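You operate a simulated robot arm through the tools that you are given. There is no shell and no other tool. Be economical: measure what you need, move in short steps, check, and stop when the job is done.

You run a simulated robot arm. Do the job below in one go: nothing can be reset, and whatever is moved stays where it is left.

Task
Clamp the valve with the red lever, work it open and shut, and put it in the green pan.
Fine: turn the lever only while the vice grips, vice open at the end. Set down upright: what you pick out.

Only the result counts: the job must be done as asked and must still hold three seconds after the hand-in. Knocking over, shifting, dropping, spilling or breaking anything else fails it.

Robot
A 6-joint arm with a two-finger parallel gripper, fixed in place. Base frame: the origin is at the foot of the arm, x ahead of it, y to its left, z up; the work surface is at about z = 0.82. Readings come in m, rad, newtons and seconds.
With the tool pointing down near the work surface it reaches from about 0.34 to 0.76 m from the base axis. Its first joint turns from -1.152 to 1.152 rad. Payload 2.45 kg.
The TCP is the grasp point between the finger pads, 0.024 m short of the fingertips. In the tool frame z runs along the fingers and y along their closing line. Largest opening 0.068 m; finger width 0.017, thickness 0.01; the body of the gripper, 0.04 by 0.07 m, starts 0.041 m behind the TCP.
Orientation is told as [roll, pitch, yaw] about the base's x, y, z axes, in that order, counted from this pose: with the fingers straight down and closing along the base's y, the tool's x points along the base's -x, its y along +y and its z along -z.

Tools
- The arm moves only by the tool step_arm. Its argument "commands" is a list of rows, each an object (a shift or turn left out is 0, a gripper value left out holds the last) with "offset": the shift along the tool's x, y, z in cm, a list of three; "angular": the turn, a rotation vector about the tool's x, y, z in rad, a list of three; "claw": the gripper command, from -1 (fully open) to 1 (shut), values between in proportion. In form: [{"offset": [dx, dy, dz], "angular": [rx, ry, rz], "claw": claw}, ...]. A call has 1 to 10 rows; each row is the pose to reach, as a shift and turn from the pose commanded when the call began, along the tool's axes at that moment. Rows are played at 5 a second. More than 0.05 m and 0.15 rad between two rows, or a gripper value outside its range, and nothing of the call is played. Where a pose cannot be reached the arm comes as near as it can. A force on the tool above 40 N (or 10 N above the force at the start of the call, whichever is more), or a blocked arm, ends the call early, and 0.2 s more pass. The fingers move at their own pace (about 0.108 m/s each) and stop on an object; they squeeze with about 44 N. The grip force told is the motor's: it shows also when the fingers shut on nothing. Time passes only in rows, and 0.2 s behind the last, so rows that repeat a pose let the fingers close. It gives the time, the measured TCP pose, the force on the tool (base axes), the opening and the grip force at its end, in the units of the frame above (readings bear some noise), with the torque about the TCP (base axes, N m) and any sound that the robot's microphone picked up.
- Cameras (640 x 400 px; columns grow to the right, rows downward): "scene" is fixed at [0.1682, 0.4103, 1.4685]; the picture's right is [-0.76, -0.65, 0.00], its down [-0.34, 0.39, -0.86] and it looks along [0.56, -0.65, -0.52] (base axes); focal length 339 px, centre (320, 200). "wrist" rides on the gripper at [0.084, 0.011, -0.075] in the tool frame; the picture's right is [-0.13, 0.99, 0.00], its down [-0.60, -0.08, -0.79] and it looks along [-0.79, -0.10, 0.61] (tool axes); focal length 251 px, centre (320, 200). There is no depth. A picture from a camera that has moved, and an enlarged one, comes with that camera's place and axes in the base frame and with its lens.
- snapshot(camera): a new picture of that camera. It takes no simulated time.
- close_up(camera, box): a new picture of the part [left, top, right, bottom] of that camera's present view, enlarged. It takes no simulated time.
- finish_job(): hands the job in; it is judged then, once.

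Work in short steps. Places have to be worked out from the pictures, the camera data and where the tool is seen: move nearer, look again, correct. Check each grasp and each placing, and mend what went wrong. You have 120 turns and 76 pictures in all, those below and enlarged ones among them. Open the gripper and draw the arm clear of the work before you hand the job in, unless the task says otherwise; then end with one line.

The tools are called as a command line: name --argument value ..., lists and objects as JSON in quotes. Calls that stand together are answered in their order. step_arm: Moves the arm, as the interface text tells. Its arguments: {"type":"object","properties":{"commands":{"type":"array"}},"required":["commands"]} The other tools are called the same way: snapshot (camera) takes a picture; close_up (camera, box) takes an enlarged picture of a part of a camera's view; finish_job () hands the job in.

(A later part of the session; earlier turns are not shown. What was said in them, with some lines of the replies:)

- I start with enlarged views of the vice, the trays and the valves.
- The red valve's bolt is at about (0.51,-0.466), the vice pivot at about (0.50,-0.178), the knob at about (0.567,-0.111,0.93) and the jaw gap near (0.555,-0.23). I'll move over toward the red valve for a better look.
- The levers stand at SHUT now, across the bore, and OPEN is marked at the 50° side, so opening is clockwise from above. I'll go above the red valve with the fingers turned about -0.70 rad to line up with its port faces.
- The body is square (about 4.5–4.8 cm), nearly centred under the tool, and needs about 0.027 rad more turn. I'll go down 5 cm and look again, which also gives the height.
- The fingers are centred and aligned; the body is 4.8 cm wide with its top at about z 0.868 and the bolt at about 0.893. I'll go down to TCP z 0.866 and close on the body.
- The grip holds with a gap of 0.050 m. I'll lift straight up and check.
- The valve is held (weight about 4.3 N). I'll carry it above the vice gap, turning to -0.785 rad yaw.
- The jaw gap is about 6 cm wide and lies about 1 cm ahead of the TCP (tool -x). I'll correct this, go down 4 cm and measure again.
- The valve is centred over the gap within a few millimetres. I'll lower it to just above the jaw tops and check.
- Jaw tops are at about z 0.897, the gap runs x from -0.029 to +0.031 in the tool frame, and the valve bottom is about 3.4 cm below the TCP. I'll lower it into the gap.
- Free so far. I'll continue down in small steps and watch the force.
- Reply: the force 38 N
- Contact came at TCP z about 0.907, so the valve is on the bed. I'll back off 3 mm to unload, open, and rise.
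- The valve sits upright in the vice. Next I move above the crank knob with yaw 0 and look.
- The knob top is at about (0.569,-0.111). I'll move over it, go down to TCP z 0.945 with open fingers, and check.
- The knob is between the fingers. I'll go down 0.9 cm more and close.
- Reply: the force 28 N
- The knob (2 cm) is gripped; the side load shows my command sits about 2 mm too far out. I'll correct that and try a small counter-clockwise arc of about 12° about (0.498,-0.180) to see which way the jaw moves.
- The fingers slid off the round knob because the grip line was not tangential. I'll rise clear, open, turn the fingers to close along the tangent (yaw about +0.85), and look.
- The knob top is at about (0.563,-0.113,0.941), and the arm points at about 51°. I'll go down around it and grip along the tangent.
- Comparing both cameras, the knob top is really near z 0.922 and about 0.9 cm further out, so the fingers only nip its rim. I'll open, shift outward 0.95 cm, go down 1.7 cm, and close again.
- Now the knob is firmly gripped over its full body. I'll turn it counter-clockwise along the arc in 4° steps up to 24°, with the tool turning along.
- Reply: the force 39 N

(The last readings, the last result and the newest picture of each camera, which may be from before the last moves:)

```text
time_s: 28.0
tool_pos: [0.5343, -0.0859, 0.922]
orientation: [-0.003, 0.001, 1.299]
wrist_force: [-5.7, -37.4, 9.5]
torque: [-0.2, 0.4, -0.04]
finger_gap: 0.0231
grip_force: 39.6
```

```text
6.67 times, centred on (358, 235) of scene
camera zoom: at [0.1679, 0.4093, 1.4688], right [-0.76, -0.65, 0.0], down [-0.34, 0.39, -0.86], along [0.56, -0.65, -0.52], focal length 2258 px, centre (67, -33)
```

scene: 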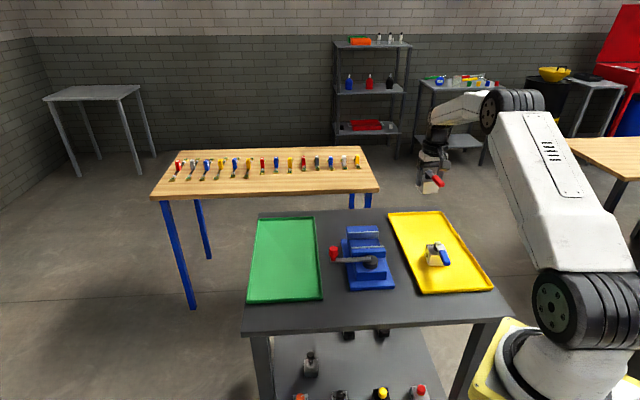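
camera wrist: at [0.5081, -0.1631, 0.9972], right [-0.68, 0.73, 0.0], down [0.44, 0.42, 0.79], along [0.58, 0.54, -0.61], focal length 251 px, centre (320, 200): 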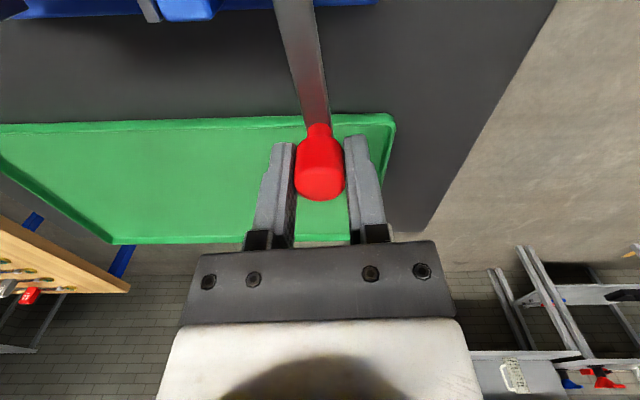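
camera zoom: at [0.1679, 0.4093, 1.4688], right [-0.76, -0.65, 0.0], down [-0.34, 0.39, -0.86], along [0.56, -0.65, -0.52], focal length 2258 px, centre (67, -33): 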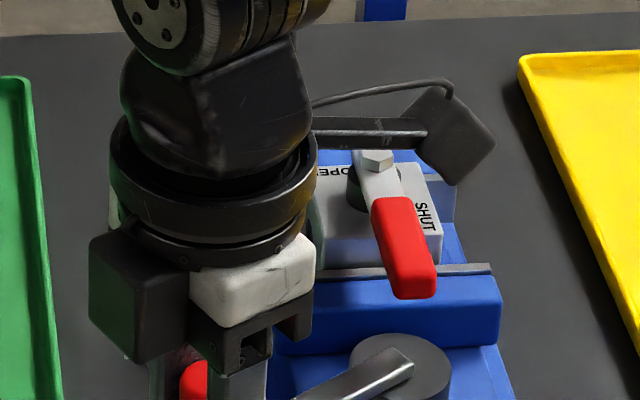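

The jaw is closing (the plate moved about 5 mm toward the valve). The radial load shows my radius is slightly large, so I'll correct it and carry on to about 96°.

step_arm --commands '[{"offset": [0.39, 0.08, 0], "angular": [0, 0, 0]}, {"offset": [0.4, 0.91, 0], "angular": [0, 0, -0.07]}, {"offset": [0.52, 1.92, 0], "angular": [0, 0, -0.17]}, {"offset": [0.74, 2.91, 0], "angular": [0, 0, -0.28]}, {"offset": [1.06, 3.87, 0], "angular": [0, 0, -0.38]}, {"offset": [1.06, 3.87, 0], "angular": [0, 0, -0.38]}]'

close_up --camera "scene" --box '[310, 205, 406, 265]'

```text
time_s: 29.4
tool_pos: [0.4927, -0.0845, 0.9215]
orientation: [-0.002, 0.0, 1.682]
wrist_force: [4.6, -8.2, 16.6]
torque: [0.79, 0.37, 0.09]
finger_gap: 0.0228
grip_force: 39.3
```

```text
6.67 times, centred on (358, 235) of scene
camera zoom: at [0.168, 0.4101, 1.4685], right [-0.76, -0.65, 0.0], down [-0.34, 0.39, -0.86], along [0.56, -0.65, -0.52], focal length 2258 px, centre (67, -33)
```

zoom: 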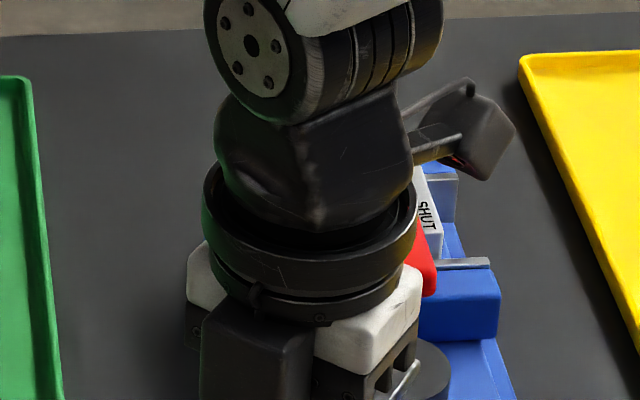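

The closing continues with a low radial load. I'll keep turning up to 30° more; the call stops by itself when the jaw grips hard.

step_arm --commands '[{"offset": [0.05, 1.01, 0], "angular": [0, 0, -0.105]}, {"offset": [0.21, 2.01, 0], "angular": [0, 0, -0.21]}, {"offset": [0.47, 2.98, 0], "angular": [0, 0, -0.314]}, {"offset": [0.83, 3.92, 0], "angular": [0, 0, -0.42]}, {"offset": [1.29, 4.83, 0], "angular": [0, 0, -0.524]}, {"offset": [1.29, 4.83, 0], "angular": [0, 0, -0.524]}]'

close_up --camera "scene" --box '[310, 205, 406, 265]'

```text
time_s: 30.9
tool_pos: [0.4535, -0.1012, 0.9213]
orientation: [-0.008, 0.008, 2.21]
wrist_force: [17.2, 16.2, -11.5]
torque: [0.46, 0.93, -0.07]
finger_gap: 0.0229
grip_force: 39.3
stopped in row 6: the force on the tool passed its limit at 41 N (the readings are from after the stop); the commanded pose is now the measured one
```

```text
6.67 times, centred on (358, 235) of scene
camera zoom: at [0.1688, 0.4107, 1.4683], right [-0.76, -0.65, 0.0], down [-0.34, 0.39, -0.86], along [0.56, -0.65, -0.52], focal length 2258 px, centre (67, -33)
```

zoom: 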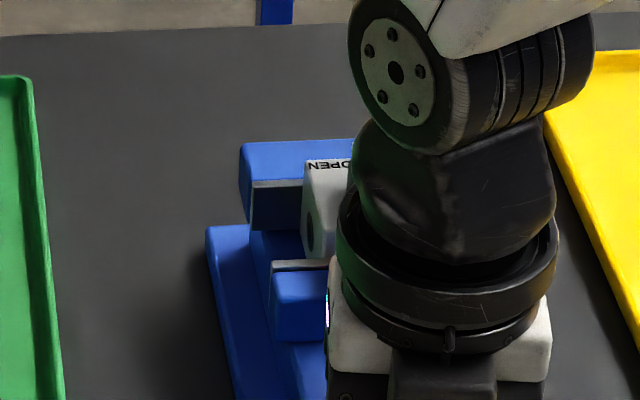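

The force rose to 41 N against the turning direction, so the jaw seems to bear on the valve. I'll try another 6° to see whether it tightens or is at its end.

step_arm --commands '[{"offset": [0.0, 0.33, 0], "angular": [0, 0, -0.035]}, {"offset": [0.03, 0.67, 0], "angular": [0, 0, -0.07]}, {"offset": [0.05, 1.0, 0], "angular": [0, 0, -0.105]}, {"offset": [0.05, 1.0, 0], "angular": [0, 0, -0.105]}]'

```text
time_s: 31.3
tool_pos: [0.4551, -0.1008, 0.9219]
orientation: [-0.01, 0.011, 2.242]
wrist_force: [18.4, 16.5, -12.6]
torque: [0.33, 1.0, -0.08]
finger_gap: 0.0229
grip_force: 38.8
stopped in row 1: the force on the tool passed its limit at 43 N (the readings are from after the stop); the commanded pose is now the measured one
```

It doesn't turn further, so it's tight. I'll open, rise, and inspect.

step_arm --commands '[{"offset": [0, 0, 0], "claw": -1}, {"offset": [0, 0, 0], "claw": -1}, {"offset": [0, 0, -4]}, {"offset": [0, 0, -8]}, {"offset": [-3, 0, -12]}, {"offset": [-6, 2, -14]}, {"offset": [-9, 4, -14]}, {"offset": [-9, 4, -14]}]'

close_up --camera "scene" --box '[334, 205, 414, 255]'

snapshot --camera "scene"

```text
time_s: 33.1
tool_pos: [0.3593, -0.0528, 1.0597]
orientation: [-0.008, 0.009, 2.24]
wrist_force: [0.6, 0.0, 0.0]
torque: [0.0, 0.0, 0.01]
finger_gap: 0.0681
grip_force: 0.1
```

```text
8.00 times, centred on (374, 230) of scene
camera zoom: at [0.1681, 0.4103, 1.4685], right [-0.76, -0.65, 0.0], down [-0.34, 0.39, -0.86], along [0.56, -0.65, -0.52], focal length 2709 px, centre (-112, -40)
```

zoom: 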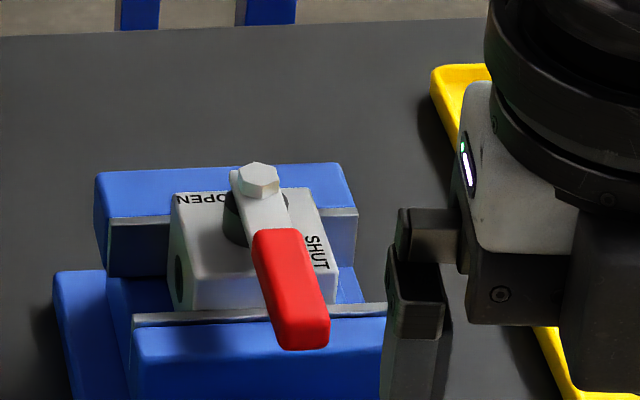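

```text
29 pictures are left
```

scene: 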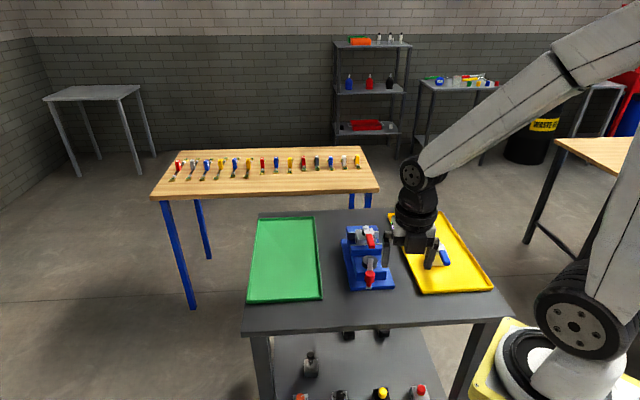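

The valve is clamped between the plates. Next I hover over the lever handle with the tool along the lever (yaw about 2.356) and look.

step_arm --commands '[{"offset": [4.2, -0.7, 0], "angular": [0, 0, -0.03]}, {"offset": [8.4, -1.4, 0], "angular": [0, 0, -0.06]}, {"offset": [12.6, -2.1, 1], "angular": [0, 0, -0.09]}, {"offset": [16.8, -2.9, 2], "angular": [0, 0, -0.116]}, {"offset": [21.1, -3.7, 3], "angular": [0, 0, -0.116]}, {"offset": [21.1, -3.7, 3], "angular": [0, 0, -0.116]}]'

snapshot --camera "wrist"

close_up --camera "scene" --box '[318, 195, 414, 255]'

```text
time_s: 34.5
tool_pos: [0.5234, -0.1995, 1.0312]
orientation: [-0.006, 0.011, 2.356]
wrist_force: [-0.3, -1.0, 0.0]
torque: [0.05, 0.0, 0.03]
finger_gap: 0.0679
grip_force: 0.0
```

```text
28 pictures are left
camera wrist: at [0.5726, -0.2657, 1.1079], right [-0.79, -0.61, -0.01], down [-0.38, 0.48, 0.79], along [-0.48, 0.63, -0.62], focal length 251 px, centre (320, 200)
```

wrist: 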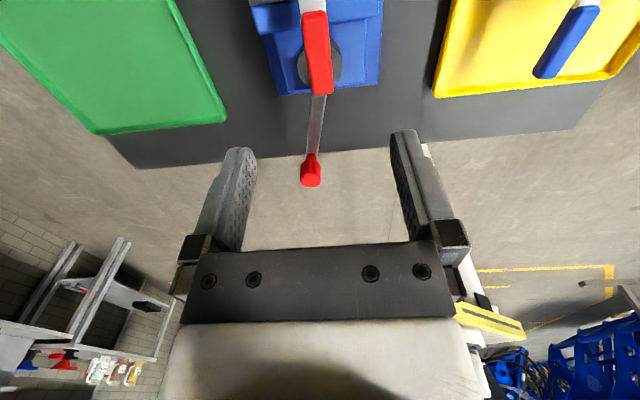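

```text
6.67 times, centred on (366, 225) of scene
camera zoom: at [0.1682, 0.4103, 1.4685], right [-0.76, -0.65, 0.0], down [-0.34, 0.39, -0.86], along [0.56, -0.65, -0.52], focal length 2258 px, centre (13, 33)
```

zoom: 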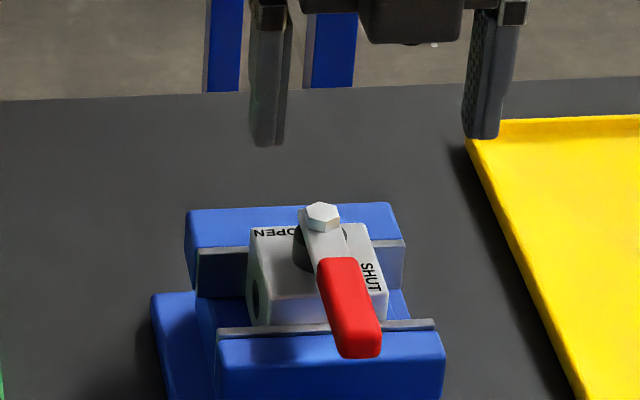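

The handle lies right under the fingers (about 1.9 cm wide, tip 1.4 cm beyond the TCP). I'll descend astride it to z 0.93 and narrow the fingers to a loose 2.6 cm.

step_arm --commands '[{"offset": [0, 0, 4]}, {"offset": [0, 0, 8]}, {"offset": [0, 0, 10]}, {"offset": [0, 0, 10], "claw": 0.2}, {"offset": [0, 0, 10], "claw": 0.25}]'

close_up --camera "scene" --box '[318, 195, 414, 255]'

snapshot --camera "wrist"

```text
time_s: 35.7
tool_pos: [0.5216, -0.1969, 0.9323]
orientation: [-0.007, 0.011, 2.356]
wrist_force: [-0.1, -0.5, 0.0]
torque: [-0.01, 0.0, 0.0]
finger_gap: 0.0254
grip_force: 0.2
```

```text
6.67 times, centred on (366, 225) of scene
camera zoom: at [0.1682, 0.4103, 1.4685], right [-0.76, -0.65, 0.0], down [-0.34, 0.39, -0.86], along [0.56, -0.65, -0.52], focal length 2258 px, centre (13, 33)
```

zoom: 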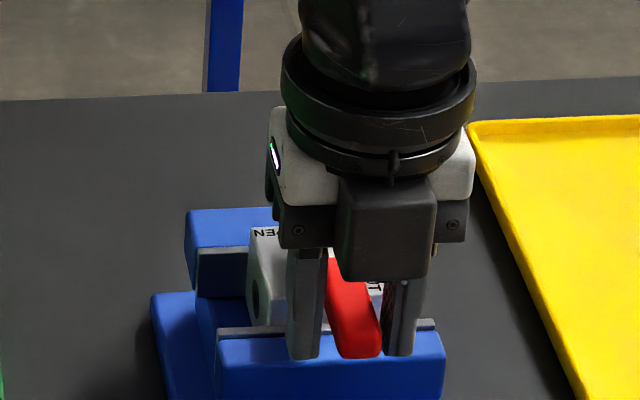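

```text
25 pictures are left
camera wrist: at [0.5727, -0.2636, 1.0085], right [-0.79, -0.61, -0.01], down [-0.38, 0.48, 0.79], along [-0.48, 0.63, -0.62], focal length 251 px, centre (320, 200)
```

wrist: 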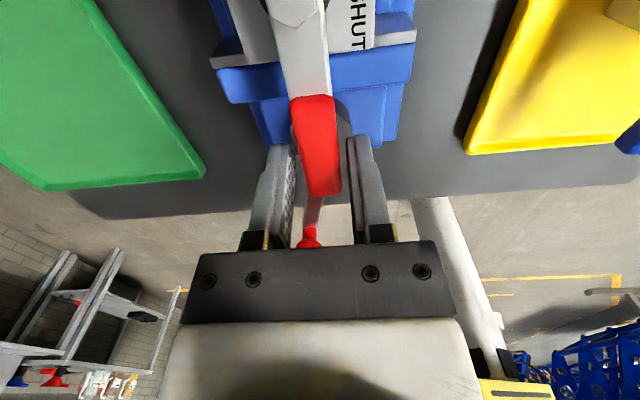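

The handle is between the fingers and the lever pivot lies at about (0.064,0.003) in the tool frame. I'll swing clockwise, the first 40°.

step_arm --commands '[{"offset": [0.11, -0.89, 0], "angular": [0, 0, 0.14]}, {"offset": [0.34, -1.75, 0], "angular": [0, 0, 0.279]}, {"offset": [0.69, -2.57, 0], "angular": [0, 0, 0.419]}, {"offset": [1.15, -3.34, 0], "angular": [0, 0, 0.558]}, {"offset": [1.72, -4.03, 0], "angular": [0, 0, 0.698]}, {"offset": [1.72, -4.03, 0], "angular": [0, 0, 0.698]}]'

close_up --camera "scene" --box '[318, 195, 414, 255]'

```text
time_s: 37.1
tool_pos: [0.5649, -0.1805, 0.9332]
orientation: [-0.012, 0.004, 1.657]
wrist_force: [-1.9, 0.1, 0.8]
torque: [-0.02, 0.05, 0.02]
finger_gap: 0.0264
grip_force: 0.5
```

```text
6.67 times, centred on (366, 225) of scene
camera zoom: at [0.1681, 0.4103, 1.4685], right [-0.76, -0.65, 0.0], down [-0.34, 0.39, -0.86], along [0.56, -0.65, -0.52], focal length 2258 px, centre (13, 33)
```

zoom: 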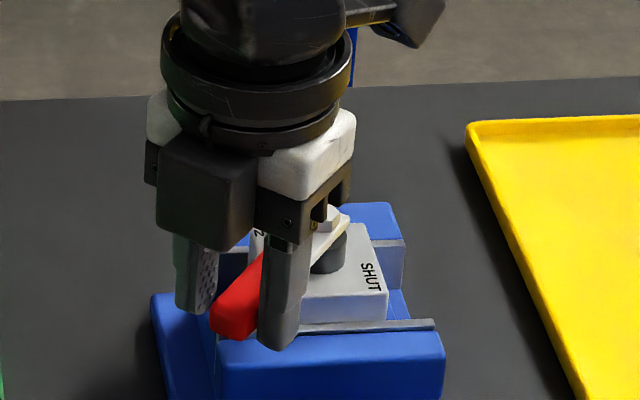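

The lever follows and the valve stays put. I'll go on another 54°, slightly past 90° to reach the stop.

step_arm --commands '[{"offset": [0.11, -0.89, 0], "angular": [0, 0, 0.14]}, {"offset": [0.34, -1.75, 0], "angular": [0, 0, 0.279]}, {"offset": [0.69, -2.57, 0], "angular": [0, 0, 0.419]}, {"offset": [1.15, -3.34, 0], "angular": [0, 0, 0.558]}, {"offset": [1.72, -4.03, 0], "angular": [0, 0, 0.698]}, {"offset": [2.37, -4.65, 0], "angular": [0, 0, 0.838]}, {"offset": [2.92, -5.04, 0], "angular": [0, 0, 0.942]}, {"offset": [2.92, -5.04, 0], "angular": [0, 0, 0.942]}]'

close_up --camera "scene" --box '[318, 195, 414, 255]'

snapshot --camera "wrist"

```text
time_s: 38.9
tool_pos: [0.6165, -0.2056, 0.9342]
orientation: [-0.01, -0.006, 0.714]
wrist_force: [-5.9, 3.9, 0.5]
torque: [-0.01, 0.11, 0.09]
finger_gap: 0.0313
grip_force: 3.6
```

```text
6.67 times, centred on (366, 225) of scene
camera zoom: at [0.168, 0.4104, 1.4684], right [-0.76, -0.65, 0.0], down [-0.34, 0.39, -0.86], along [0.56, -0.65, -0.52], focal length 2258 px, centre (13, 33)
```

zoom: 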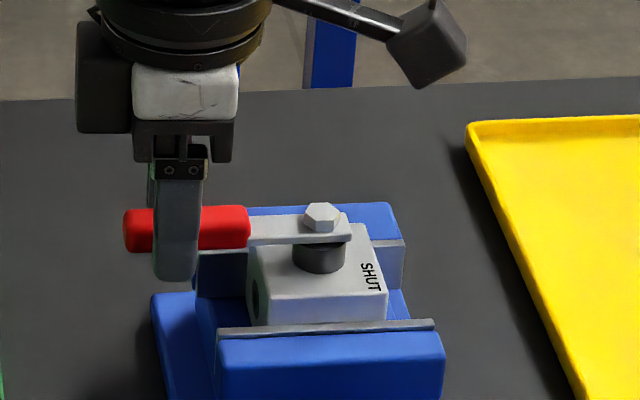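

```text
22 pictures are left
camera wrist: at [0.5447, -0.2521, 1.0083], right [-0.55, 0.83, -0.01], down [0.5, 0.34, 0.8], along [0.67, 0.44, -0.6], focal length 251 px, centre (320, 200)
```

wrist: 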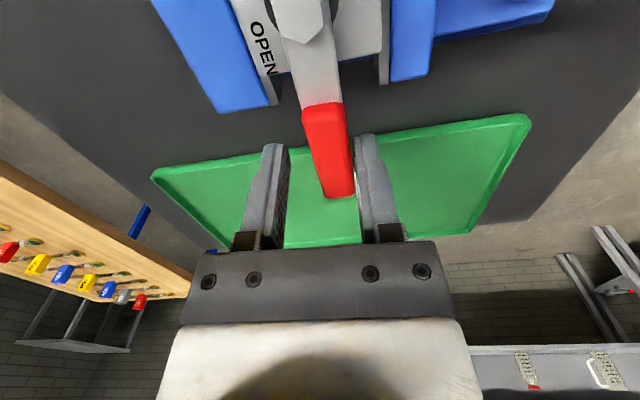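

The lever now points about 44°, parallel to the jaws, with a light counter-force, so it's at OPEN. I'll squeeze once to make sure it's against the stop.

step_arm --commands '[{"offset": [0, 0, 0], "claw": 1}, {"offset": [0, 0, 0], "claw": 1}, {"offset": [0, 0, 0], "claw": 1}]'

close_up --camera "scene" --box '[318, 195, 414, 255]'

```text
time_s: 39.4
tool_pos: [0.6133, -0.2019, 0.9322]
orientation: [0.01, 0.0, 0.722]
wrist_force: [-12.3, 10.5, 11.9]
torque: [-0.17, 0.33, 0.55]
finger_gap: 0.0172
grip_force: 35.4
stopped in row 2: the force on the tool passed its limit at 46 N (the readings are from after the stop); the commanded pose is now the measured one
```

```text
6.67 times, centred on (366, 225) of scene
camera zoom: at [0.1676, 0.4107, 1.4684], right [-0.76, -0.65, 0.0], down [-0.34, 0.39, -0.86], along [0.56, -0.65, -0.51], focal length 2258 px, centre (13, 33)
```

zoom: 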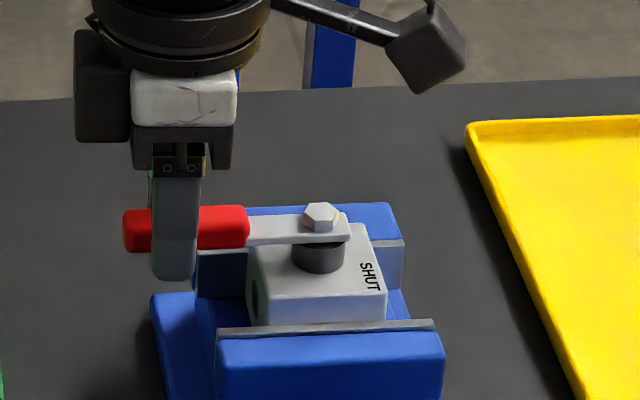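

The stop holds (46 N), so the valve is fully open. Now I swing back counter-clockwise with loose fingers, the first 48°.

step_arm --commands '[{"offset": [0, 0, 0], "claw": 0.25}, {"offset": [0.06, 0.9, 0], "angular": [0, 0, -0.14]}, {"offset": [0.25, 1.79, 0], "angular": [0, 0, -0.279]}, {"offset": [0.56, 2.64, 0], "angular": [0, 0, -0.419]}, {"offset": [0.98, 3.43, 0], "angular": [0, 0, -0.558]}, {"offset": [1.52, 4.17, 0], "angular": [0, 0, -0.698]}, {"offset": [2.14, 4.82, 0], "angular": [0, 0, -0.838]}, {"offset": [2.14, 4.82, 0], "angular": [0, 0, -0.838]}]'

step_arm --commands '[{"offset": [0.06, 0.9, 0], "angular": [0, 0, -0.14]}, {"offset": [0.25, 1.79, 0], "angular": [0, 0, -0.279]}, {"offset": [0.56, 2.64, 0], "angular": [0, 0, -0.419]}, {"offset": [0.98, 3.43, 0], "angular": [0, 0, -0.558]}, {"offset": [1.52, 4.17, 0], "angular": [0, 0, -0.698]}, {"offset": [2.14, 4.82, 0], "angular": [0, 0, -0.838]}, {"offset": [2.14, 4.82, 0], "angular": [0, 0, -0.838]}]'

close_up --camera "scene" --box '[318, 195, 414, 255]'

snapshot --camera "wrist"

```text
time_s: 41.1
tool_pos: [0.5666, -0.1804, 0.933]
orientation: [0.004, -0.007, 1.557]
wrist_force: [0.6, 0.4, 0.3]
torque: [-0.02, 0.01, -0.04]
finger_gap: 0.0263
grip_force: 0.8
```

```text
time_s: 42.8
tool_pos: [0.5175, -0.2016, 0.9331]
orientation: [-0.002, -0.004, 2.396]
wrist_force: [2.2, 0.2, -0.2]
torque: [-0.04, -0.01, -0.01]
finger_gap: 0.0276
grip_force: 1.1
```

```text
6.67 times, centred on (366, 225) of scene
camera zoom: at [0.1682, 0.4103, 1.4684], right [-0.76, -0.65, 0.0], down [-0.34, 0.39, -0.86], along [0.56, -0.65, -0.52], focal length 2258 px, centre (13, 33)
```

zoom: 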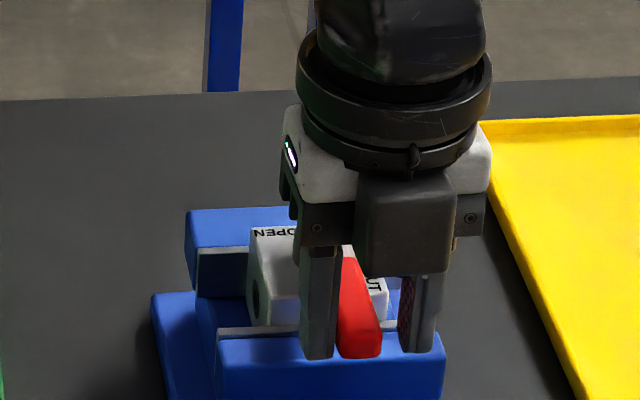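

```text
19 pictures are left
camera wrist: at [0.5717, -0.266, 1.0083], right [-0.77, -0.64, 0.0], down [-0.39, 0.46, 0.8], along [-0.51, 0.61, -0.6], focal length 251 px, centre (320, 200)
```

wrist: 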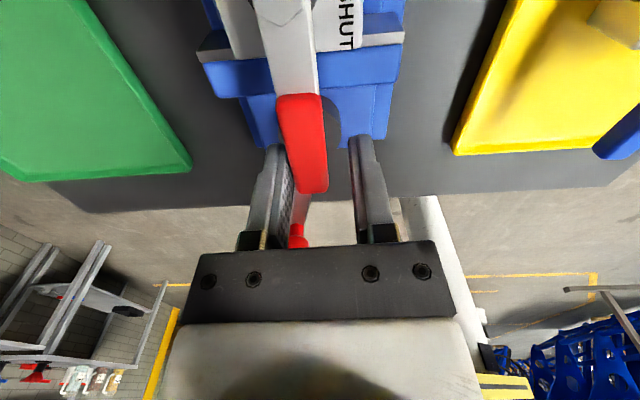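

The lever is back at its SHUT position in the picture. I'll push 3° more and squeeze to seat it against the stop, then loosen.

step_arm --commands '[{"offset": [0, 0.35, 0], "angular": [0, 0, -0.05]}, {"offset": [0, 0.35, 0], "angular": [0, 0, -0.05], "claw": 0.6}, {"offset": [0, 0.35, 0], "angular": [0, 0, -0.05], "claw": 1}, {"offset": [0, 0.35, 0], "angular": [0, 0, -0.05], "claw": 1}]'

step_arm --commands '[{"offset": [0, 0, 0], "claw": -0.2}, {"offset": [0, 0, 0], "claw": -0.2}, {"offset": [0, 0, -3], "claw": -0.2}, {"offset": [0, 0, -7], "claw": -0.2}, {"offset": [0, 0, -11], "claw": -1}, {"offset": [0, 0, -11]}]'

snapshot --camera "wrist"

close_up --camera "scene" --box '[318, 195, 414, 255]'

```text
time_s: 43.8
tool_pos: [0.5166, -0.2029, 0.9332]
orientation: [-0.006, -0.004, 2.442]
wrist_force: [10.7, 16.2, 8.9]
torque: [0.44, -0.41, -0.64]
finger_gap: 0.018
grip_force: 36.6
```

```text
time_s: 45.1
tool_pos: [0.5157, -0.2063, 1.0407]
orientation: [-0.004, -0.006, 2.444]
wrist_force: [-0.9, -0.1, 0.2]
torque: [0.0, 0.03, 0.01]
finger_gap: 0.068
grip_force: 0.0
```

```text
18 pictures are left
camera wrist: at [0.573, -0.2682, 1.1165], right [-0.74, -0.68, 0.0], down [-0.41, 0.44, 0.8], along [-0.54, 0.59, -0.6], focal length 251 px, centre (320, 200)
```

wrist: 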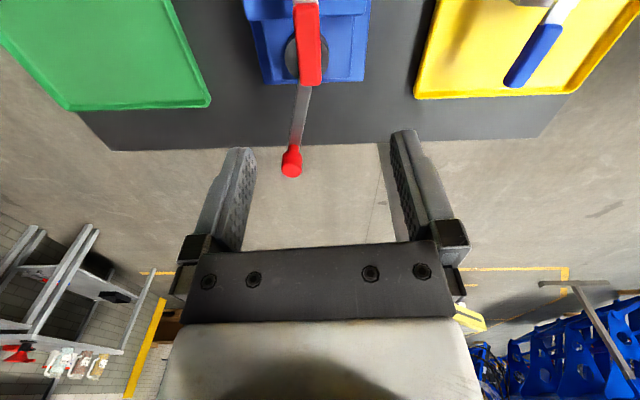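

```text
6.67 times, centred on (366, 225) of scene
camera zoom: at [0.1682, 0.4103, 1.4685], right [-0.76, -0.65, 0.0], down [-0.34, 0.39, -0.86], along [0.56, -0.65, -0.52], focal length 2258 px, centre (13, 33)
```

zoom: 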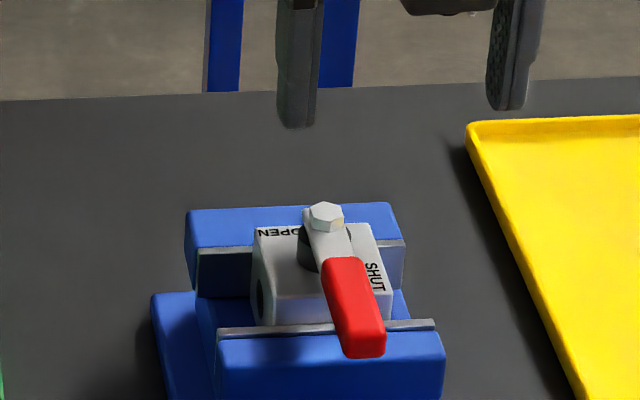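

The lever is at the SHUT stop. Now I go back to the crank knob, about (0.457,-0.102), to open the vice.

step_arm --commands '[{"offset": [-3, -1.1, 0], "angular": [0, 0, 0.08]}, {"offset": [-6, -2.2, 0], "angular": [0, 0, 0.16]}, {"offset": [-9, -3.3, 1], "angular": [0, 0, 0.24]}, {"offset": [-11.2, -4.2, 3.5], "angular": [0, 0, 0.324]}, {"offset": [-11.2, -4.2, 3.5], "angular": [0, 0, 0.324]}]'

close_up --camera "wrist" --box '[220, 0, 412, 120]'

```text
time_s: 46.4
tool_pos: [0.458, -0.099, 1.01]
orientation: [-0.001, -0.007, 2.118]
wrist_force: [0.8, -0.3, -0.3]
torque: [0.01, -0.02, 0.03]
finger_gap: 0.0681
grip_force: 0.0
```

```text
3.33 times, centred on (316, 60) of wrist
camera zoom: at [0.4928, -0.1764, 1.0835], right [-0.91, -0.41, 0.0], down [-0.25, 0.55, 0.8], along [-0.32, 0.73, -0.6], focal length 838 px, centre (333, 667)
```

zoom: 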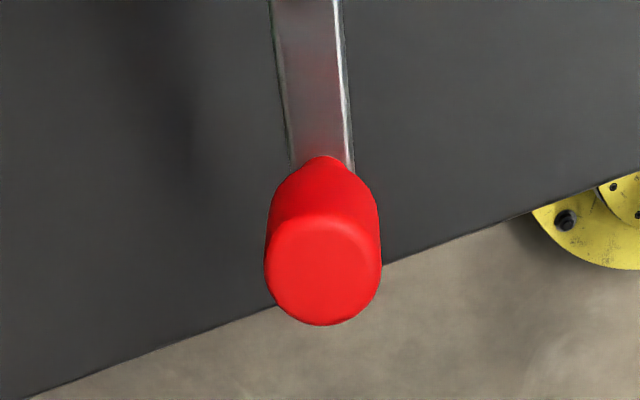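

The knob is almost under the fingers and the tool is in line with the arm. I'll descend and grip.

step_arm --commands '[{"offset": [0.35, -0.15, 3]}, {"offset": [0.35, -0.15, 6]}, {"offset": [0.35, -0.15, 8.8]}, {"offset": [0.35, -0.15, 8.8]}, {"offset": [0.35, -0.15, 8.8], "claw": 1}, {"offset": [0.35, -0.15, 8.8], "claw": 1}, {"offset": [0.35, -0.15, 8.8], "claw": 1}]'

snapshot --camera "wrist"

```text
time_s: 48.0
tool_pos: [0.4608, -0.1016, 0.9198]
orientation: [0.0, -0.007, 2.12]
wrist_force: [8.5, 9.3, -8.6]
torque: [-0.7, -0.11, 0.38]
finger_gap: 0.0228
grip_force: 39.4
```

```text
15 pictures are left
camera wrist: at [0.4952, -0.1787, 0.9947], right [-0.91, -0.41, 0.0], down [-0.25, 0.55, 0.8], along [-0.32, 0.73, -0.6], focal length 251 px, centre (320, 200)
```

wrist: 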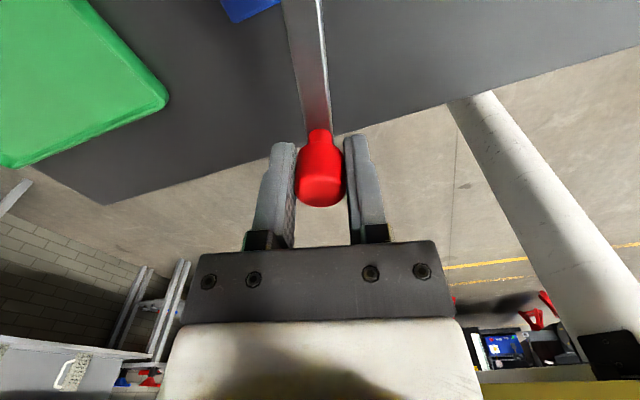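

Gripped (gap 0.0228). I'll turn clockwise about 24° to begin loosening.

step_arm --commands '[{"offset": [0.01, -0.5, 0], "angular": [0, 0, 0.052]}, {"offset": [0.05, -1.0, 0], "angular": [0, 0, 0.105]}, {"offset": [0.21, -2.0, 0], "angular": [0, 0, 0.209]}, {"offset": [0.47, -2.97, 0], "angular": [0, 0, 0.314]}, {"offset": [0.83, -3.9, 0], "angular": [0, 0, 0.419]}, {"offset": [0.83, -3.9, 0], "angular": [0, 0, 0.419]}]'

```text
time_s: 49.4
tool_pos: [0.4976, -0.0889, 0.9209]
orientation: [0.003, -0.007, 1.697]
wrist_force: [-3.4, -8.2, -20.6]
torque: [0.11, -0.48, -0.29]
finger_gap: 0.0228
grip_force: 39.7
```

It turns freely. Continuing clockwise, easing 1.5 mm down to relieve the vertical load.

step_arm --commands '[{"offset": [0.05, -1.0, 0.1], "angular": [0, 0, 0.105]}, {"offset": [0.21, -2.0, 0.15], "angular": [0, 0, 0.209]}, {"offset": [0.47, -2.97, 0.15], "angular": [0, 0, 0.314]}, {"offset": [0.83, -3.9, 0.15], "angular": [0, 0, 0.419]}, {"offset": [0.83, -3.9, 0.15], "angular": [0, 0, 0.419]}]'

close_up --camera "scene" --box '[318, 195, 414, 255]'

```text
time_s: 50.5
tool_pos: [0.5373, -0.0916, 0.9202]
orientation: [0.002, -0.005, 1.28]
wrist_force: [-4.9, -7.0, 12.1]
torque: [-0.5, -0.03, -0.2]
finger_gap: 0.023
grip_force: 39.2
```

```text
6.67 times, centred on (366, 225) of scene
camera zoom: at [0.1678, 0.4102, 1.4685], right [-0.76, -0.65, 0.0], down [-0.34, 0.39, -0.86], along [0.56, -0.65, -0.52], focal length 2258 px, centre (13, 33)
```

zoom: 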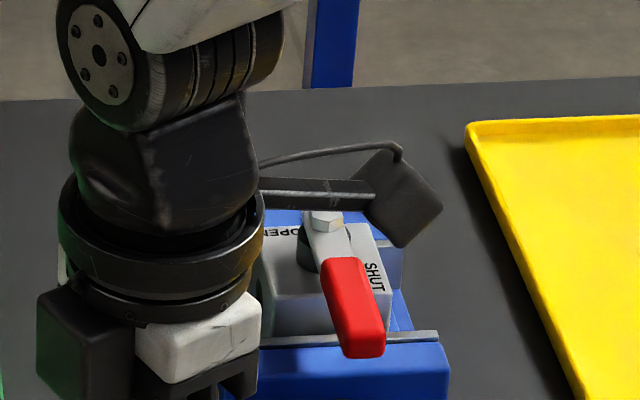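

step_arm --commands '[{"offset": [0.05, -1.0, 0], "angular": [0, 0, 0.105]}, {"offset": [0.21, -2.0, 0], "angular": [0, 0, 0.209]}, {"offset": [0.47, -2.97, 0], "angular": [0, 0, 0.314]}, {"offset": [0.83, -3.9, 0], "angular": [0, 0, 0.419]}, {"offset": [1.29, -4.8, 0], "angular": [0, 0, 0.524]}, {"offset": [1.55, -5.23, 0], "angular": [0, 0, 0.576]}, {"offset": [1.55, -5.23, 0], "angular": [0, 0, 0.576]}]'

close_up --camera "scene" --box '[318, 195, 414, 255]'

```text
time_s: 52.0
tool_pos: [0.5795, -0.1162, 0.919]
orientation: [0.017, 0.004, 0.712]
wrist_force: [-9.0, 6.1, 9.8]
torque: [-0.43, -0.66, -0.07]
finger_gap: 0.0228
grip_force: 39.1
stopped in row 7: the force on the tool passed its limit at 45 N (the readings are from after the stop); the commanded pose is now the measured one
```

```text
6.67 times, centred on (366, 225) of scene
camera zoom: at [0.1677, 0.4105, 1.4685], right [-0.76, -0.65, 0.0], down [-0.34, 0.39, -0.86], along [0.56, -0.65, -0.51], focal length 2258 px, centre (13, 33)
```

zoom: 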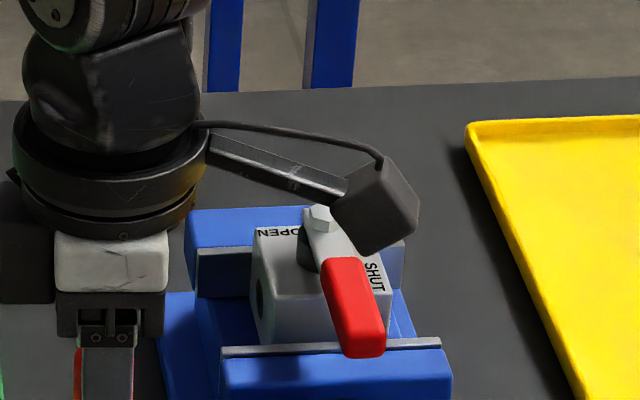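

The crank is back at its open stop, with the vice fully open. I'll release, rise and start moving over the valve.

step_arm --commands '[{"offset": [0, 0, 0], "claw": -1}, {"offset": [0, 0, 0], "claw": -1}, {"offset": [0, 0, -4]}, {"offset": [0, 0, -8]}, {"offset": [0, 0, -11], "angular": [0, 0, 0.14]}, {"offset": [2, -2, -11], "angular": [0, 0, 0.28]}, {"offset": [4, -4, -11], "angular": [0, 0, 0.42]}, {"offset": [6, -6, -11], "angular": [0, 0, 0.56]}, {"offset": [8, -8, -11], "angular": [0, 0, 0.7]}, {"offset": [9.7, -8.7, -11], "angular": [0, 0, 0.84]}]'

step_arm --commands '[{"angular": [0, 0, 0.14]}, {"angular": [0, 0, 0.28]}, {"angular": [0, 0, 0.42]}, {"angular": [0, 0, 0.56]}, {"angular": [0, 0, 0.657]}, {"angular": [0, 0, 0.657]}]'

close_up --camera "wrist" --box '[220, 0, 412, 120]'

snapshot --camera "scene"

```text
time_s: 54.2
tool_pos: [0.5654, -0.249, 1.0268]
orientation: [0.01, 0.014, -0.131]
wrist_force: [-0.4, 0.2, 0.0]
torque: [0.01, -0.02, -0.01]
finger_gap: 0.0682
grip_force: 0.0
```

```text
time_s: 55.6
tool_pos: [0.5656, -0.2483, 1.0274]
orientation: [0.0, 0.015, -0.786]
wrist_force: [-0.3, -1.0, -0.1]
torque: [0.03, 0.02, -0.01]
finger_gap: 0.068
grip_force: 0.0
```

```text
3.33 times, centred on (316, 60) of wrist
camera zoom: at [0.5135, -0.1808, 1.1036], right [0.79, 0.61, 0.0], down [0.38, -0.49, 0.78], along [0.48, -0.62, -0.62], focal length 838 px, centre (333, 667)
```

zoom: 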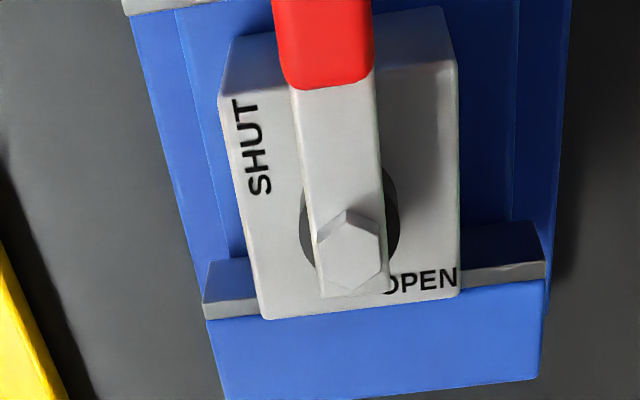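

```text
11 pictures are left
```

scene: 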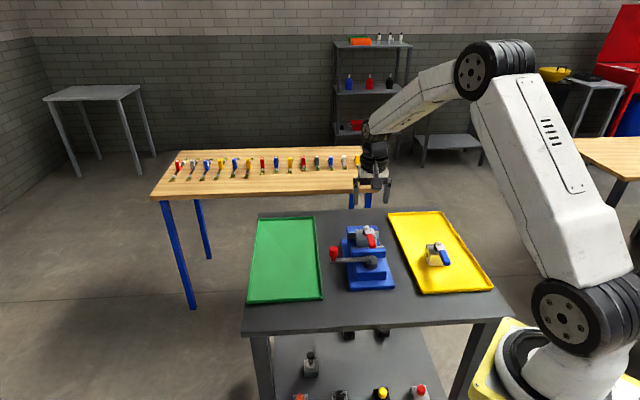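

The valve is free in the open vice, flush with the rear plate. I'll first correct the small tool tilt and centre (about -0.13, +0.24 cm), then descend to the earlier grip height.

step_arm --commands '[{"offset": [-0.13, 0.24, 0], "angular": [-0.0106, -0.0106, 0]}, {"offset": [-0.13, 0.24, 0], "angular": [-0.0106, -0.0106, 0]}]'

step_arm --commands '[{"offset": [0, 0, 4]}, {"offset": [0, 0, 8]}, {"offset": [0, 0, 10]}, {"offset": [0, 0, 11.7]}, {"offset": [0, 0, 11.7]}]'

```text
time_s: 56.2
tool_pos: [0.5678, -0.2477, 1.0267]
orientation: [0.009, 0.006, -0.782]
wrist_force: [-0.6, 0.2, -1.0]
torque: [0.03, 0.0, 0.02]
finger_gap: 0.0679
grip_force: 0.1
```

```text
time_s: 57.4
tool_pos: [0.5696, -0.2451, 0.9106]
orientation: [0.01, 0.005, -0.784]
wrist_force: [0.5, 0.1, 0.0]
torque: [-0.02, 0.02, -0.01]
finger_gap: 0.068
grip_force: 0.1
```

step_arm --commands '[{"offset": [0, 0, 0.2], "claw": 1}, {"offset": [0, 0, 0.2], "claw": 1}, {"offset": [0, 0, 0.2], "claw": 1}, {"offset": [0, 0, 0.2], "claw": 1}]'

close_up --camera "scene" --box '[318, 195, 414, 255]'

```text
time_s: 58.4
tool_pos: [0.569, -0.2455, 0.9105]
orientation: [0.013, 0.003, -0.786]
wrist_force: [-7.8, 3.2, 24.2]
torque: [0.77, 0.18, -0.08]
finger_gap: 0.05
grip_force: 43.6
```

```text
6.67 times, centred on (366, 225) of scene
camera zoom: at [0.1675, 0.4106, 1.4685], right [-0.76, -0.65, 0.0], down [-0.34, 0.39, -0.86], along [0.56, -0.65, -0.51], focal length 2258 px, centre (13, 33)
```

zoom: 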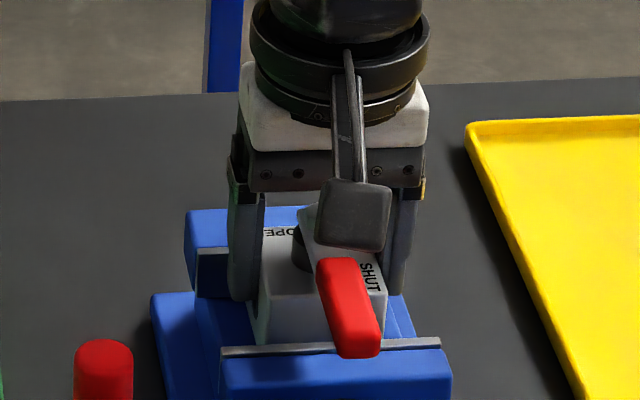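

The grip is on (0.050). I'll lift straight up out of the vice and check.

step_arm --commands '[{"offset": [0.1, 0, -1]}, {"offset": [0.1, 0, -3]}, {"offset": [0, 0, -6]}, {"offset": [0, 0, -10]}, {"offset": [0, 0, -13]}, {"offset": [0, 0, -13]}]'

snapshot --camera "scene"

```text
time_s: 59.8
tool_pos: [0.569, -0.2475, 1.0391]
orientation: [0.012, 0.005, -0.783]
wrist_force: [0.7, 0.4, -4.8]
torque: [-0.01, -0.01, -0.02]
finger_gap: 0.0497
grip_force: 43.9
```

```text
9 pictures are left
```

scene: 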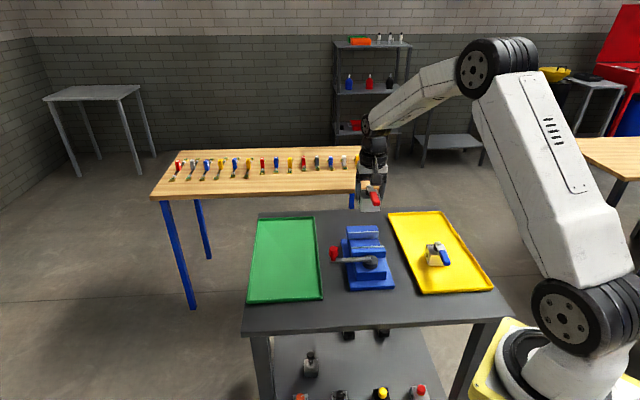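

The valve is lifted level and the vice is empty and open. I'll carry it over the near part of the green pan, about (0.675,-0.05), correcting the slight tilt.

step_arm --commands '[{"offset": [1.2, 4.2, 0], "angular": [0.012, -0.005, 0]}, {"offset": [2.5, 8.5, 0], "angular": [0.012, -0.005, 0]}, {"offset": [3.8, 12.8, 0], "angular": [0.012, -0.005, 0]}, {"offset": [5.1, 17.1, 0], "angular": [0.012, -0.005, 0]}, {"offset": [6.4, 21.4, 0], "angular": [0.012, -0.005, 0]}, {"offset": [6.4, 21.4, 0], "angular": [0.012, -0.005, 0]}]'

snapshot --camera "wrist"

snapshot --camera "scene"

```text
time_s: 61.2
tool_pos: [0.6719, -0.0486, 1.0415]
orientation: [-0.003, 0.002, -0.784]
wrist_force: [0.6, 0.4, -4.5]
torque: [-0.02, -0.01, 0.0]
finger_gap: 0.0496
grip_force: 44.1
```

```text
8 pictures are left
camera wrist: at [0.6209, 0.0189, 1.117], right [0.79, 0.61, 0.0], down [0.37, -0.48, 0.79], along [0.48, -0.63, -0.61], focal length 251 px, centre (320, 200)
```

wrist: 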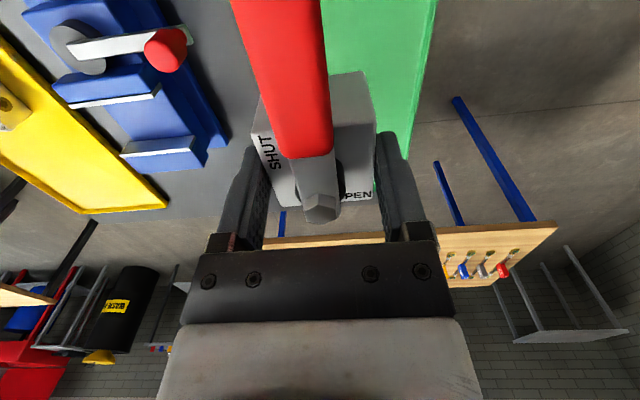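

```text
7 pictures are left
```

scene: 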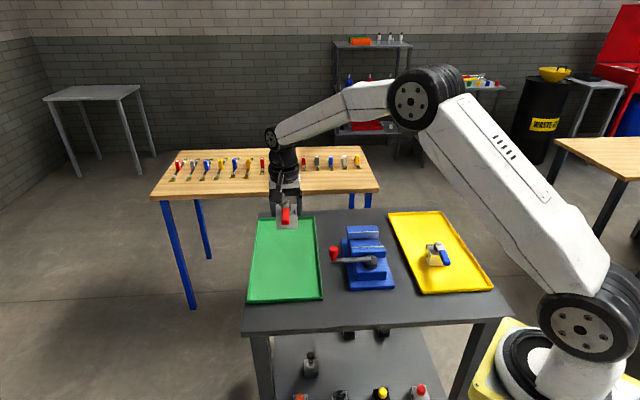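

The drop spot lies inside the pan (scene column about 286, row about 276). I'll shift 1 cm toward the pan's middle and descend to z 0.885.

step_arm --commands '[{"offset": [0, 1, 3]}, {"offset": [0, 1, 7]}, {"offset": [0, 1, 11]}, {"offset": [0, 1, 14]}, {"offset": [0, 1, 15.5]}, {"offset": [0, 1, 15.5]}]'

close_up --camera "scene" --box '[240, 210, 368, 310]'

```text
time_s: 62.6
tool_pos: [0.6807, -0.0426, 0.8861]
orientation: [0.0, -0.001, -0.785]
wrist_force: [-0.6, 0.1, -3.6]
torque: [0.0, 0.0, 0.01]
finger_gap: 0.0495
grip_force: 43.9
```

```text
4.00 times, centred on (304, 260) of scene
camera zoom: at [0.1683, 0.4103, 1.4684], right [-0.76, -0.65, 0.0], down [-0.34, 0.39, -0.86], along [0.56, -0.65, -0.52], focal length 1355 px, centre (384, -40)
```

zoom: 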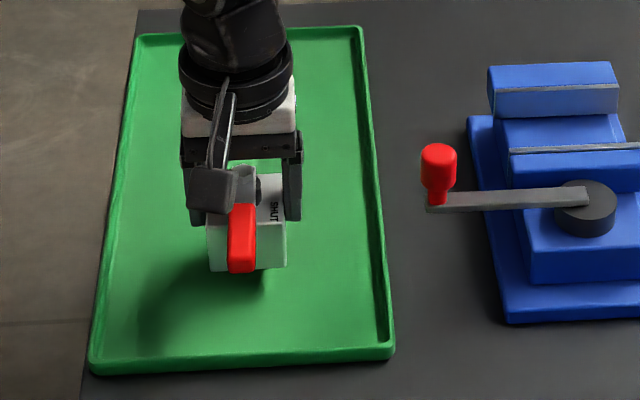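

Well inside the pan. Lowering slowly until contact.

step_arm --commands '[{"offset": [0, 0, 0.5]}, {"offset": [0, 0, 0.9]}, {"offset": [0, 0, 1.2]}, {"offset": [0, 0, 1.2]}]'

step_arm --commands '[{"offset": [0, 0, 0.2]}, {"offset": [0, 0, 0.3]}, {"offset": [0, 0, 0.3]}]'

```text
time_s: 63.6
tool_pos: [0.68, -0.0427, 0.8756]
orientation: [-0.002, 0.001, -0.783]
wrist_force: [0.6, -0.4, -4.7]
torque: [-0.02, -0.03, 0.0]
finger_gap: 0.0496
grip_force: 44.0
```

```text
time_s: 64.4
tool_pos: [0.6809, -0.0427, 0.8709]
orientation: [-0.001, 0.001, -0.783]
wrist_force: [-0.5, 0.3, -4.0]
torque: [0.0, 0.0, -0.02]
finger_gap: 0.0497
grip_force: 44.1
```

step_arm --commands '[{"offset": [0, 0, 0.2]}, {"offset": [0, 0, 0.2]}]'

step_arm --commands '[{"offset": [0, 0, 0.2]}, {"offset": [0, 0, 0.2]}]'

```text
time_s: 65.0
tool_pos: [0.6816, -0.043, 0.8694]
orientation: [0.001, 0.0, -0.785]
wrist_force: [-4.4, -0.1, 7.9]
torque: [0.4, 0.17, 0.17]
finger_gap: 0.0495
grip_force: 43.9
```

```text
time_s: 65.6
tool_pos: [0.681, -0.0429, 0.8696]
orientation: [0.001, -0.002, -0.783]
wrist_force: [-12.0, 0.6, 32.2]
torque: [1.34, 0.55, 0.46]
finger_gap: 0.0496
grip_force: 44.0
```

On the pan floor. I'll back off 2 mm, open, and rise clear.

step_arm --commands '[{"offset": [0, 0, -0.25], "claw": 1}, {"offset": [0, 0, -0.25], "claw": -1}, {"offset": [0, 0, -0.25], "claw": -1}, {"offset": [0, 0, -0.25], "claw": -1}, {"offset": [0, 0, -4]}, {"offset": [0, 0, -8]}, {"offset": [0, 0, -12]}, {"offset": [0, 0, -16]}, {"offset": [0, 0, -19]}, {"offset": [0, 0, -19]}]'

step_arm --commands '[{"offset": [2, -4, 0]}, {"offset": [4, -8, 0]}, {"offset": [6, -12, 0]}, {"offset": [8, -16, 0]}, {"offset": [10, -20, 0]}, {"offset": [10, -20, 0]}]'

close_up --camera "scene" --box '[240, 200, 400, 310]'

```text
time_s: 67.8
tool_pos: [0.6825, -0.0435, 1.058]
orientation: [-0.001, 0.0, -0.783]
wrist_force: [-0.4, -0.2, -0.1]
torque: [0.02, 0.02, -0.02]
finger_gap: 0.0681
grip_force: 0.0
```

```text
time_s: 69.2
tool_pos: [0.4705, -0.1142, 1.0577]
orientation: [-0.002, 0.0, -0.784]
wrist_force: [0.4, 0.6, 1.1]
torque: [-0.02, 0.0, 0.01]
finger_gap: 0.0679
grip_force: 0.1
```

```text
3.64 times, centred on (320, 255) of scene
camera zoom: at [0.1682, 0.4103, 1.4685], right [-0.76, -0.65, 0.0], down [-0.34, 0.39, -0.86], along [0.56, -0.65, -0.52], focal length 1231 px, centre (320, 0)
```

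zoom: 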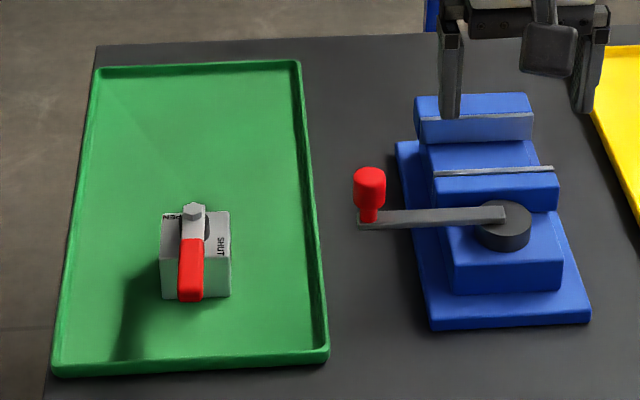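

The valve stands upright in the green pan with its lever at SHUT. The vice is open and empty, and the arm is clear, so I'll hand in.

finish_job

```text
The job is handed in.
```

I clamped the red-lever valve in the vice, turned it fully open and back to shut, then set it upright in the green pan; the vice is open and the arm is clear.
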